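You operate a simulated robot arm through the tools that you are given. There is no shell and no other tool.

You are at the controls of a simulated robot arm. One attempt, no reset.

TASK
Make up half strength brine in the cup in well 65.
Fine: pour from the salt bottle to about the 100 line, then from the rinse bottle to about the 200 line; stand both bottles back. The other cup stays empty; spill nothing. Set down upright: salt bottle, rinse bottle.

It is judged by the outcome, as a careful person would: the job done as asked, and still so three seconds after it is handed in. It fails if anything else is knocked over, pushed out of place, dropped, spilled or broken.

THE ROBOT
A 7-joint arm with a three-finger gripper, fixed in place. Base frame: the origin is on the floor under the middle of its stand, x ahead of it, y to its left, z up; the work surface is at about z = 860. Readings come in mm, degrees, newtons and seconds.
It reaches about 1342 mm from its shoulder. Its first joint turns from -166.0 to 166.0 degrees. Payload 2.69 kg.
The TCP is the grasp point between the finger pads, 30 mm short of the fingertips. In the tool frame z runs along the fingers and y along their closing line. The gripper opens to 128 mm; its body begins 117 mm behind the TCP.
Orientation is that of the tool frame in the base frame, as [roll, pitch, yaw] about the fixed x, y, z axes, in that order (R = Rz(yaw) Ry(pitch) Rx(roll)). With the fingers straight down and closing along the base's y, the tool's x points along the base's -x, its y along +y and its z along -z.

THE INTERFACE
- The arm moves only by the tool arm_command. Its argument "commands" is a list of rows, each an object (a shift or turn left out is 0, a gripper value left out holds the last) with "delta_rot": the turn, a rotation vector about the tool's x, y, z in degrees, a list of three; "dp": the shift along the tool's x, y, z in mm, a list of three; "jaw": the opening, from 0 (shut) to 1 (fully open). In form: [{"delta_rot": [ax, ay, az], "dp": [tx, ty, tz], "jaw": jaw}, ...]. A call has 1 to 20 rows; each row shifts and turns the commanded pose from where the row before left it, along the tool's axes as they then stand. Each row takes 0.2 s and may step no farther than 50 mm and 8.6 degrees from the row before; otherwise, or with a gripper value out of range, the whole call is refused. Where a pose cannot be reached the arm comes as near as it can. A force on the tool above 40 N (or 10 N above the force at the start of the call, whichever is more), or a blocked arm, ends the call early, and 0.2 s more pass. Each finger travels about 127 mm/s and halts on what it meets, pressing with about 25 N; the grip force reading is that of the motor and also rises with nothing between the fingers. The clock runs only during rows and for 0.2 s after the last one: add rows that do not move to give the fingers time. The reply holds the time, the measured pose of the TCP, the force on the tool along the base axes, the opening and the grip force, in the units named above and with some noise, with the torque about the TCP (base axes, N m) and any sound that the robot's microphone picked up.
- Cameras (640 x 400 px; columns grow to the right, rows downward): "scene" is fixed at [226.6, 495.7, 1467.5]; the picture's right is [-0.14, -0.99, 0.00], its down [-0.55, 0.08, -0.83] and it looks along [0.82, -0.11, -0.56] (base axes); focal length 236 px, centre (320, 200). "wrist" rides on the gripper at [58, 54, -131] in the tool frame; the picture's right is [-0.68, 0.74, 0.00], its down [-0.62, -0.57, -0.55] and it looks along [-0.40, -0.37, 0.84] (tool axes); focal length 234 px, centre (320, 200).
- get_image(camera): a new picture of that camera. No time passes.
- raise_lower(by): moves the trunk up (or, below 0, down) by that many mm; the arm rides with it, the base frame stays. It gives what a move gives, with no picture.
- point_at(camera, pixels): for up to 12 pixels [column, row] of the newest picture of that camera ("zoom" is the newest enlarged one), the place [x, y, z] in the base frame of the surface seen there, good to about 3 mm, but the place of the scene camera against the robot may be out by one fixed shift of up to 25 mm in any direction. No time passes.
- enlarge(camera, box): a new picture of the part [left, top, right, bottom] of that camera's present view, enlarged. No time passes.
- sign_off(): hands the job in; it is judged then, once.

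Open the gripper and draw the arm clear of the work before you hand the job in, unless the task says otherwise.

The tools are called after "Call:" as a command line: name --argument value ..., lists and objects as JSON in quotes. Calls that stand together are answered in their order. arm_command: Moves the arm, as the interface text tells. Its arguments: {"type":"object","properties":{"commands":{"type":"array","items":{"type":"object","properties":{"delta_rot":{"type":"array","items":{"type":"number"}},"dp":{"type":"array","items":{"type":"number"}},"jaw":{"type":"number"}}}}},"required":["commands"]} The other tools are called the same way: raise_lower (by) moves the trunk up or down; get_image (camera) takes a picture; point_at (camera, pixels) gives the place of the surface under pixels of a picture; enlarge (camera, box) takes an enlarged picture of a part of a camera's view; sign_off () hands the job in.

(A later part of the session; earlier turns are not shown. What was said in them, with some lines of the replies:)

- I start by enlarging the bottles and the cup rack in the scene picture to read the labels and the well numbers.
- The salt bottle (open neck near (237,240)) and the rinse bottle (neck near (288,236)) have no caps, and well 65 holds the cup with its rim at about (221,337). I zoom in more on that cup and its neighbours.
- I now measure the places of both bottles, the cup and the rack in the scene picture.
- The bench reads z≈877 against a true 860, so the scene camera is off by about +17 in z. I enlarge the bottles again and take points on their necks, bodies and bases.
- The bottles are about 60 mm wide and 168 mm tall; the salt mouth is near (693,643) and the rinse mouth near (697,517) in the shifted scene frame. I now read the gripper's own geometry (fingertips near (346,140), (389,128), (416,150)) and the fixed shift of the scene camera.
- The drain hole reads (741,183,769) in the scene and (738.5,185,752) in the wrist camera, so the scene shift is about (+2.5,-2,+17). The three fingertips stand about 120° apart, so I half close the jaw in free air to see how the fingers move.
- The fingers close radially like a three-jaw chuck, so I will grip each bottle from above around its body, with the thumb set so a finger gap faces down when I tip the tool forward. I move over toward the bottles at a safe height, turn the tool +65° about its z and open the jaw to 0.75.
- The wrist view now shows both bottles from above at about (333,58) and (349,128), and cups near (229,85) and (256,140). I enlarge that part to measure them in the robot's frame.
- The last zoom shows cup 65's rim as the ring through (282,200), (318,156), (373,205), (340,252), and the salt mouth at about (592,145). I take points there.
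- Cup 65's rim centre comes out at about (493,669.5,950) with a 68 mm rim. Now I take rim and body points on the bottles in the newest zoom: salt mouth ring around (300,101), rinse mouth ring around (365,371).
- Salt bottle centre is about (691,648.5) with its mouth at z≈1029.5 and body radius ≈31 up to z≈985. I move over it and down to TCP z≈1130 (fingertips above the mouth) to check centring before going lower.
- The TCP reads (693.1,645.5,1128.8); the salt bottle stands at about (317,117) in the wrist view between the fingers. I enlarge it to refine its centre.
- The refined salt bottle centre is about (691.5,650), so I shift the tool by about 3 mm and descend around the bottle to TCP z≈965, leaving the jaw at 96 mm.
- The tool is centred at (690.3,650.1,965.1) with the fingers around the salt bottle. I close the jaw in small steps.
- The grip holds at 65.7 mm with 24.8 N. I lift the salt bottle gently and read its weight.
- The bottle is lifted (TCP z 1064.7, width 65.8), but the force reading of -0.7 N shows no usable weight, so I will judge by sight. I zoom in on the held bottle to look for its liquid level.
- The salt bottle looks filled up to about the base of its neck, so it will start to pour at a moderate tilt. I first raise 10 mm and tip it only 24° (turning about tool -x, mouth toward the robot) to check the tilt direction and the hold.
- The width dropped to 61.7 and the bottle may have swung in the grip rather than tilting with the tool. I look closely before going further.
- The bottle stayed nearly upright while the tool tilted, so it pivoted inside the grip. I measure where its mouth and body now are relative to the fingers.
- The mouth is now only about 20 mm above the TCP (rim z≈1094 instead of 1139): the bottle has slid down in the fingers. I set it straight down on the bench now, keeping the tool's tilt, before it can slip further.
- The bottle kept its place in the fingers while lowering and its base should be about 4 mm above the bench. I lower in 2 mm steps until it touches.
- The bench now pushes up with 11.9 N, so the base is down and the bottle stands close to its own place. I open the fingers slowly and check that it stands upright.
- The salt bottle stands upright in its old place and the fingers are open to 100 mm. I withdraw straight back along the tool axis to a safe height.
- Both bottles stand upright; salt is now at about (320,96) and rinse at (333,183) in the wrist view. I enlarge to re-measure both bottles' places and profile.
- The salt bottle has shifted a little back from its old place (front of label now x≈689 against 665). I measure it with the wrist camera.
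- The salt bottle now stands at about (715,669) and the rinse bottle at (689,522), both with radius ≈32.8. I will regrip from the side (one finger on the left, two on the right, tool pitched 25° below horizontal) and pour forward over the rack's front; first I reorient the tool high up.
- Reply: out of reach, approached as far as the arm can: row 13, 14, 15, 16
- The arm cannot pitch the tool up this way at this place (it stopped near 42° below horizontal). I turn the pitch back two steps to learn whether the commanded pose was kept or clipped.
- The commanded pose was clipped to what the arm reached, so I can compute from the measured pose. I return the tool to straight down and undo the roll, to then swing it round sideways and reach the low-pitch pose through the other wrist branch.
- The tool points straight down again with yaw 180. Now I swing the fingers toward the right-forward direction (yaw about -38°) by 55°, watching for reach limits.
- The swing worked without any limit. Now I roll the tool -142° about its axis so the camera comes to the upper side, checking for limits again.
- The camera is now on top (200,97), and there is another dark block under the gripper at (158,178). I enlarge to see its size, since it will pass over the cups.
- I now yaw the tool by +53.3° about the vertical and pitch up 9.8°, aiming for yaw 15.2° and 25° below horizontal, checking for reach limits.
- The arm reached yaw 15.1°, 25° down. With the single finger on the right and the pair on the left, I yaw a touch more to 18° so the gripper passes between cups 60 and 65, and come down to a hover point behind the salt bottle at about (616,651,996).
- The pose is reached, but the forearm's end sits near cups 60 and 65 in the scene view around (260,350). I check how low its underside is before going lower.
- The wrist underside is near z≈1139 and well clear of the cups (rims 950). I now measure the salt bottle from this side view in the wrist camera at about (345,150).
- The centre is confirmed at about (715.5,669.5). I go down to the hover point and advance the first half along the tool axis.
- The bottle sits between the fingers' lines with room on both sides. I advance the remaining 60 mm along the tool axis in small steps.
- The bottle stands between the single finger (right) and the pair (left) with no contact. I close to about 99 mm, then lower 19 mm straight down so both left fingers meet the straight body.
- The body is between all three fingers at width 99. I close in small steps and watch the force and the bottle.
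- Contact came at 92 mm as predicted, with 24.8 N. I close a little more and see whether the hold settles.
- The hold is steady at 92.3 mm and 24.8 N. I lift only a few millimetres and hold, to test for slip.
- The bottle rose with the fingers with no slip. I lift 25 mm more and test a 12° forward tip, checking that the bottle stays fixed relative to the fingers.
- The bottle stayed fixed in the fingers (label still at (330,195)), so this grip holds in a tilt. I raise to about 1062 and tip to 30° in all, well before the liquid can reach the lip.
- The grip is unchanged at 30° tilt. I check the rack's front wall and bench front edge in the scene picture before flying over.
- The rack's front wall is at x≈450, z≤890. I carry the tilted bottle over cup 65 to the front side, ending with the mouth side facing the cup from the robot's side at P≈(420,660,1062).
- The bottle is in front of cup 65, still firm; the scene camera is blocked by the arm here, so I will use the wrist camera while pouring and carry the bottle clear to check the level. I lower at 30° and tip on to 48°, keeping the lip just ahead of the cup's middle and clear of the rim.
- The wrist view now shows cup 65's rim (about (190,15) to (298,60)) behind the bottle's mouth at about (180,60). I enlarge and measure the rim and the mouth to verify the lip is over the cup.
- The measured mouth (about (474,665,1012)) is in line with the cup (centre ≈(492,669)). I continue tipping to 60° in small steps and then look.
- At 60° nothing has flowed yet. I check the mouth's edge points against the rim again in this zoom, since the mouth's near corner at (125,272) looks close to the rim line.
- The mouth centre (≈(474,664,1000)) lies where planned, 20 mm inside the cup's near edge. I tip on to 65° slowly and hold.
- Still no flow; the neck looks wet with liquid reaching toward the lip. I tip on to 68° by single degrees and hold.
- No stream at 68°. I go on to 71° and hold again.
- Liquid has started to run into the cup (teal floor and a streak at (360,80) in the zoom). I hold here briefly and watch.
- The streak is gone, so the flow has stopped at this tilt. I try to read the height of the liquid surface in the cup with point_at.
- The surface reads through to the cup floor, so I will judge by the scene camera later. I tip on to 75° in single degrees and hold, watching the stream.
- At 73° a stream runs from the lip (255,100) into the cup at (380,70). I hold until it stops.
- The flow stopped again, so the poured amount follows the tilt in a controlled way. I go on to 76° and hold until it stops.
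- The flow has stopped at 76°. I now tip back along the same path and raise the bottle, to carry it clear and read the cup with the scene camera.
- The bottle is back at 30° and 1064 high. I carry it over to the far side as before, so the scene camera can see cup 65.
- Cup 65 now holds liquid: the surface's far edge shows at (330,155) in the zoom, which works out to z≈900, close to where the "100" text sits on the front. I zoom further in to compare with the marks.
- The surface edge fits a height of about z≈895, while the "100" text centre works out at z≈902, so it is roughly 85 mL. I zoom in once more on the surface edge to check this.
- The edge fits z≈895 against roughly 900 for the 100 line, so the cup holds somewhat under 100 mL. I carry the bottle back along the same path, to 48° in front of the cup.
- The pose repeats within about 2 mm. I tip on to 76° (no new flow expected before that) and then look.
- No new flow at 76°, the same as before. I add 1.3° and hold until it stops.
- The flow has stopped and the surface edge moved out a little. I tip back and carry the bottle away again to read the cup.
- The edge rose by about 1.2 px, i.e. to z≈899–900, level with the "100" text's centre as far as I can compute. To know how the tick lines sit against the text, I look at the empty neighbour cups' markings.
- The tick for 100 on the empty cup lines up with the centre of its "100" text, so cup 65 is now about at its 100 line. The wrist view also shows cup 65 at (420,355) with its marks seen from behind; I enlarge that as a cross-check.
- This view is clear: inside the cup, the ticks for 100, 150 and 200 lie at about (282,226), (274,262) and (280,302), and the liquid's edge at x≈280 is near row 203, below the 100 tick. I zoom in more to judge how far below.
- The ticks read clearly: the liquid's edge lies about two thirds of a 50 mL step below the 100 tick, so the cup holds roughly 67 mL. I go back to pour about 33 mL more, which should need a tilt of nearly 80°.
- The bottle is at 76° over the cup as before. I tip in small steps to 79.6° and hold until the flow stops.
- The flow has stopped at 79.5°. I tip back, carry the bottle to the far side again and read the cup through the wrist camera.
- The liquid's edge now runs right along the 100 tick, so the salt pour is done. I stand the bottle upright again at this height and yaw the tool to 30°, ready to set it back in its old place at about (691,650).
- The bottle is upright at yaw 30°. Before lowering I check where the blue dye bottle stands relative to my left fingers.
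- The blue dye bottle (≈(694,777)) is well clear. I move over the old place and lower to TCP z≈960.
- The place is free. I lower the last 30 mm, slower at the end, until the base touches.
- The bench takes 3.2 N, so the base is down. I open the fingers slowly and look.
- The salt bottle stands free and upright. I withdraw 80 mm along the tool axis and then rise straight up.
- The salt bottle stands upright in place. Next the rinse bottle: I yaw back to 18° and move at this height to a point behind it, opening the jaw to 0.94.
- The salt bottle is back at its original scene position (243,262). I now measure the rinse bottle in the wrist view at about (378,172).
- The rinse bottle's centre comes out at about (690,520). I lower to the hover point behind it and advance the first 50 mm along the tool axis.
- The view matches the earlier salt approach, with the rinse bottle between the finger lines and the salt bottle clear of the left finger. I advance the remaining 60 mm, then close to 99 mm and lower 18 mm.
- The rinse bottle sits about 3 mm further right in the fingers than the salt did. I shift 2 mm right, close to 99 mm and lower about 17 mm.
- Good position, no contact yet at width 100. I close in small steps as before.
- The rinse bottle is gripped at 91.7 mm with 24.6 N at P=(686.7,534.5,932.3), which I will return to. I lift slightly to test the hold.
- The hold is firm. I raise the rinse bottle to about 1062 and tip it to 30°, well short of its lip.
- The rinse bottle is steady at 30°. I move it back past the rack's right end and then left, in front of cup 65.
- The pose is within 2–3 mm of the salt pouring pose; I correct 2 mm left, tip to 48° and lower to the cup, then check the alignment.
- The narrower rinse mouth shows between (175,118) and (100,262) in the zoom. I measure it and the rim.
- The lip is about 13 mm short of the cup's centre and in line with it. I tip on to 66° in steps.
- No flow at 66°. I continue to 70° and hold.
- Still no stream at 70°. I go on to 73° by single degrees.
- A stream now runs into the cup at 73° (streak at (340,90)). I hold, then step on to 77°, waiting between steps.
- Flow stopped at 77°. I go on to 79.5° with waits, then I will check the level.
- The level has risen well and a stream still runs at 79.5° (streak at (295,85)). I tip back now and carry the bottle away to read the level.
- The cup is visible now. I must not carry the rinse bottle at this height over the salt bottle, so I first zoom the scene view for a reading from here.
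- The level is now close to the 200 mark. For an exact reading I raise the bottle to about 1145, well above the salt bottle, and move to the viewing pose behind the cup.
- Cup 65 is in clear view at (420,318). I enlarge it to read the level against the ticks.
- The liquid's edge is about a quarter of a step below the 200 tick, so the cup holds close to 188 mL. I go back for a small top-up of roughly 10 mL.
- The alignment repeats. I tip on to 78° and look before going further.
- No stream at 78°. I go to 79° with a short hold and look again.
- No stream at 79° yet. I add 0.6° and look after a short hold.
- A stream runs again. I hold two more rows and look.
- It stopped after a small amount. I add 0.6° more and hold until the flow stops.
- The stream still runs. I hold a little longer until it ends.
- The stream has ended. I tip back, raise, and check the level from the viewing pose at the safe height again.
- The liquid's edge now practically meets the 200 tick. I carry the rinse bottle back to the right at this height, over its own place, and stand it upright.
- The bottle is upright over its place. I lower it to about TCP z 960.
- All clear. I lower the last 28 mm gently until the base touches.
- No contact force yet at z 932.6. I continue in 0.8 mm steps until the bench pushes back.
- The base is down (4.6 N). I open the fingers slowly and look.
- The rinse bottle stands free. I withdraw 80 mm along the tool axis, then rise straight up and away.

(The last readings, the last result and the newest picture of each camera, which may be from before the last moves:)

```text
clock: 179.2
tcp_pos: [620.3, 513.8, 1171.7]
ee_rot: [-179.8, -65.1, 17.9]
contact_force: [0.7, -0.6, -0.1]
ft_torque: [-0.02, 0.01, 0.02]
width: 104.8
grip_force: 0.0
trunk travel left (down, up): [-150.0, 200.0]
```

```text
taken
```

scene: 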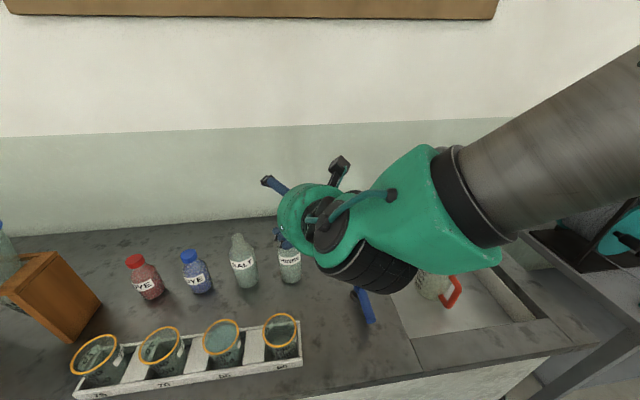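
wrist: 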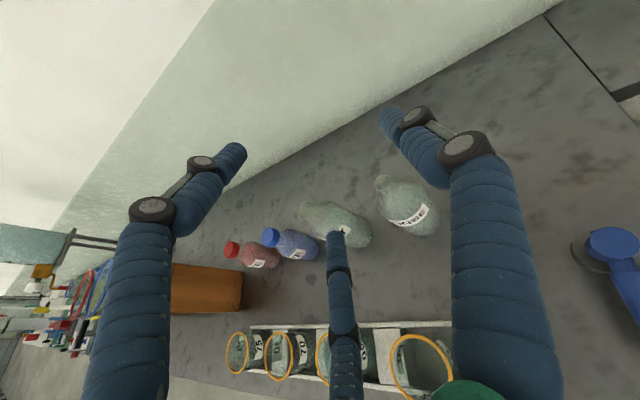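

Both bottles stand in their places. I raise the arm further, open the gripper and then inspect the whole scene for spills.

Call:
arm_command --commands '[{"dp": [36.3, 5, -16.9], "jaw": 1.0}, {"dp": [36.3, 10, -16.9]}, {"dp": [36.3, 10, -16.9]}, {"dp": [0, 20, -20]}, {"dp": [0, 20, -20]}, {}, {}]'

Call:
get_image --camera "scene"

Call:
enlarge --camera "scene" --box '[60, 300, 320, 400]'

Call:
enlarge --camera "scene" --box '[110, 220, 320, 310]'

```text
clock: 180.8
tcp_pos: [602.6, 440.7, 1307.1]
ee_rot: [-179.7, -65.1, 17.9]
contact_force: [1.0, 0.2, -0.7]
ft_torque: [-0.01, -0.01, -0.03]
width: 128.0
grip_force: 0.0
trunk travel left (down, up): [-150.0, 200.0]
```

```text
taken
```

scene: 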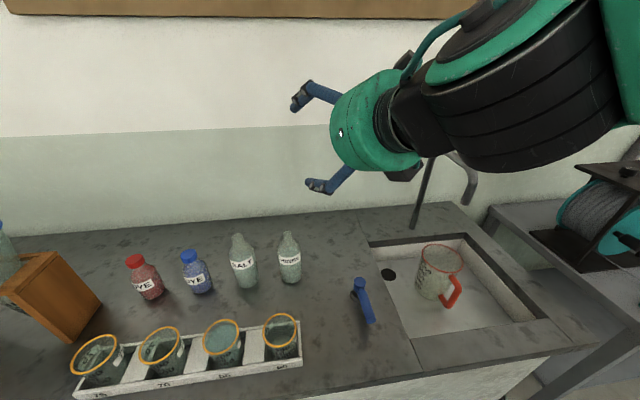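

```text
2.46 times, centred on (190, 350) of scene
```

zoom: 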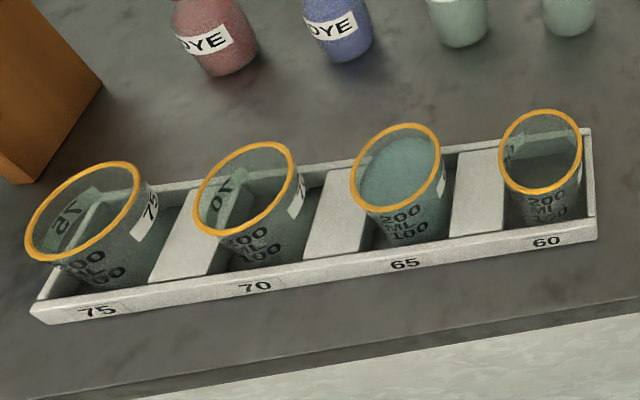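

```text
3.05 times, centred on (215, 265) of scene
```

zoom: 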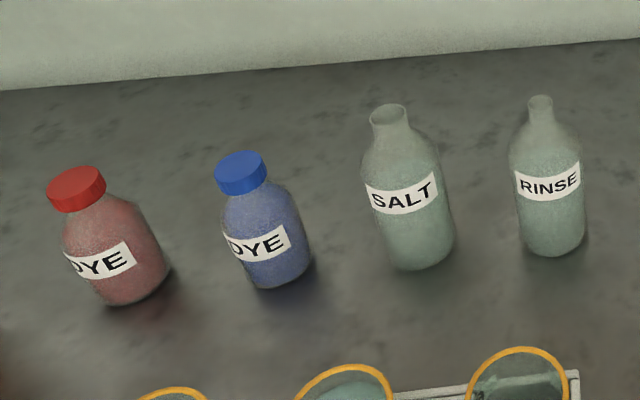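

Salt and rinse look right, and cup 65 is filled. Cup 60's rim looks very slightly different from the first picture, so I compare it with the same zoom I took earlier.

Call:
enlarge --camera "scene" --box '[262, 305, 302, 365]'

Call:
enlarge --camera "scene" --box '[185, 300, 313, 380]'

Call:
get_image --camera "wrist"

```text
6.67 times, centred on (282, 335) of scene
```

zoom: 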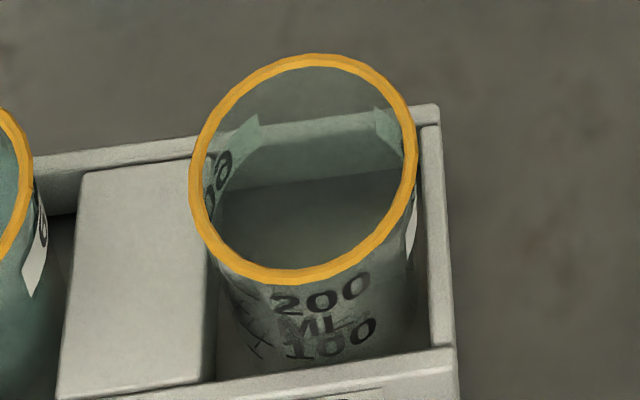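

```text
5.00 times, centred on (249, 340) of scene
```

zoom: 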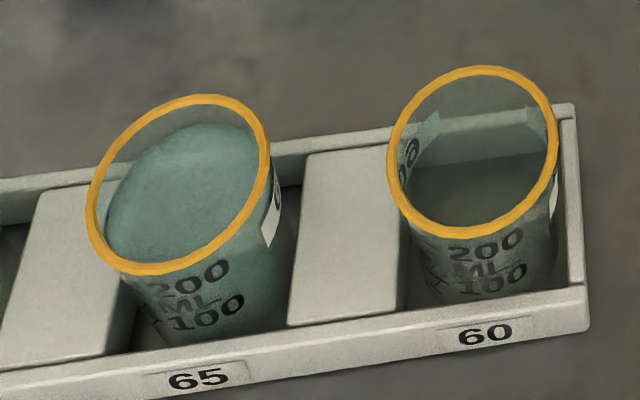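

```text
taken
```

wrist: 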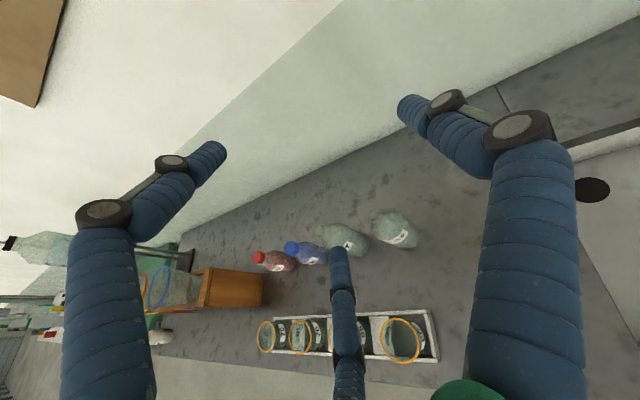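

Cup 60 has shifted by about 1.5 px, i.e. some 4 mm toward the front inside its own well, and still stands upright and empty. I measure its rim with the wrist camera to be sure.

Call:
enlarge --camera "wrist" --box '[340, 300, 450, 370]'

Call:
point_at --camera "zoom" --pixels '[[240, 220], [467, 250], [345, 105], [350, 348], [265, 145], [440, 320], [430, 150], [270, 310], [560, 200], [200, 330]]'

```text
5.71 times, centred on (395, 335) of wrist
```

zoom: 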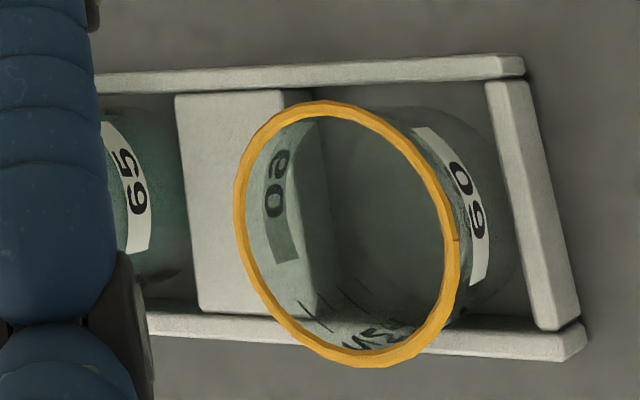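

```text
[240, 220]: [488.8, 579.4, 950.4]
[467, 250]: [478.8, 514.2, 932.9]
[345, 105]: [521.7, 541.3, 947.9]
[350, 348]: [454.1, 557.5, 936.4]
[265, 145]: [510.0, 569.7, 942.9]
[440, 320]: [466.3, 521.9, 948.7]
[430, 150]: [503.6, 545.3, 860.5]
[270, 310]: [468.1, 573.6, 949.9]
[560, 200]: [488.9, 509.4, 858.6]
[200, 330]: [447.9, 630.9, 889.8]
```

Cup 60's rim centre is at about (490,548), within its own well, upright and empty; cup 65 stands at its 200 line, both bottles are upright in their places and there is no sign of a spill. The gripper is open and the arm is clear, so I hand the job in.

Call:
sign_off

```text
The job is handed in.
```

The cup in well 65 holds half-strength brine. I poured salt to the 100 tick, then rinse to within an estimated 3–4 mL of the 200 tick, as read from the wrist camera.

- **Bottles:** Both the salt and rinse bottles stand upright in their original places. My first grip on the salt bottle slipped when I tilted it, before any pouring. I set it down about 30 mm off its place, regripped it from the side, and put it back in position afterwards.
- **Other cups:** They are all still empty. The cup in well 60 shifted about 4 mm toward the front at some point, probably brushed by the gripper. It is upright and still in its own well, so I left it rather than risk moving it again.
- **Spills:** None visible on the bench or rack in the final pictures.

The gripper is open and the arm is clear of the work.
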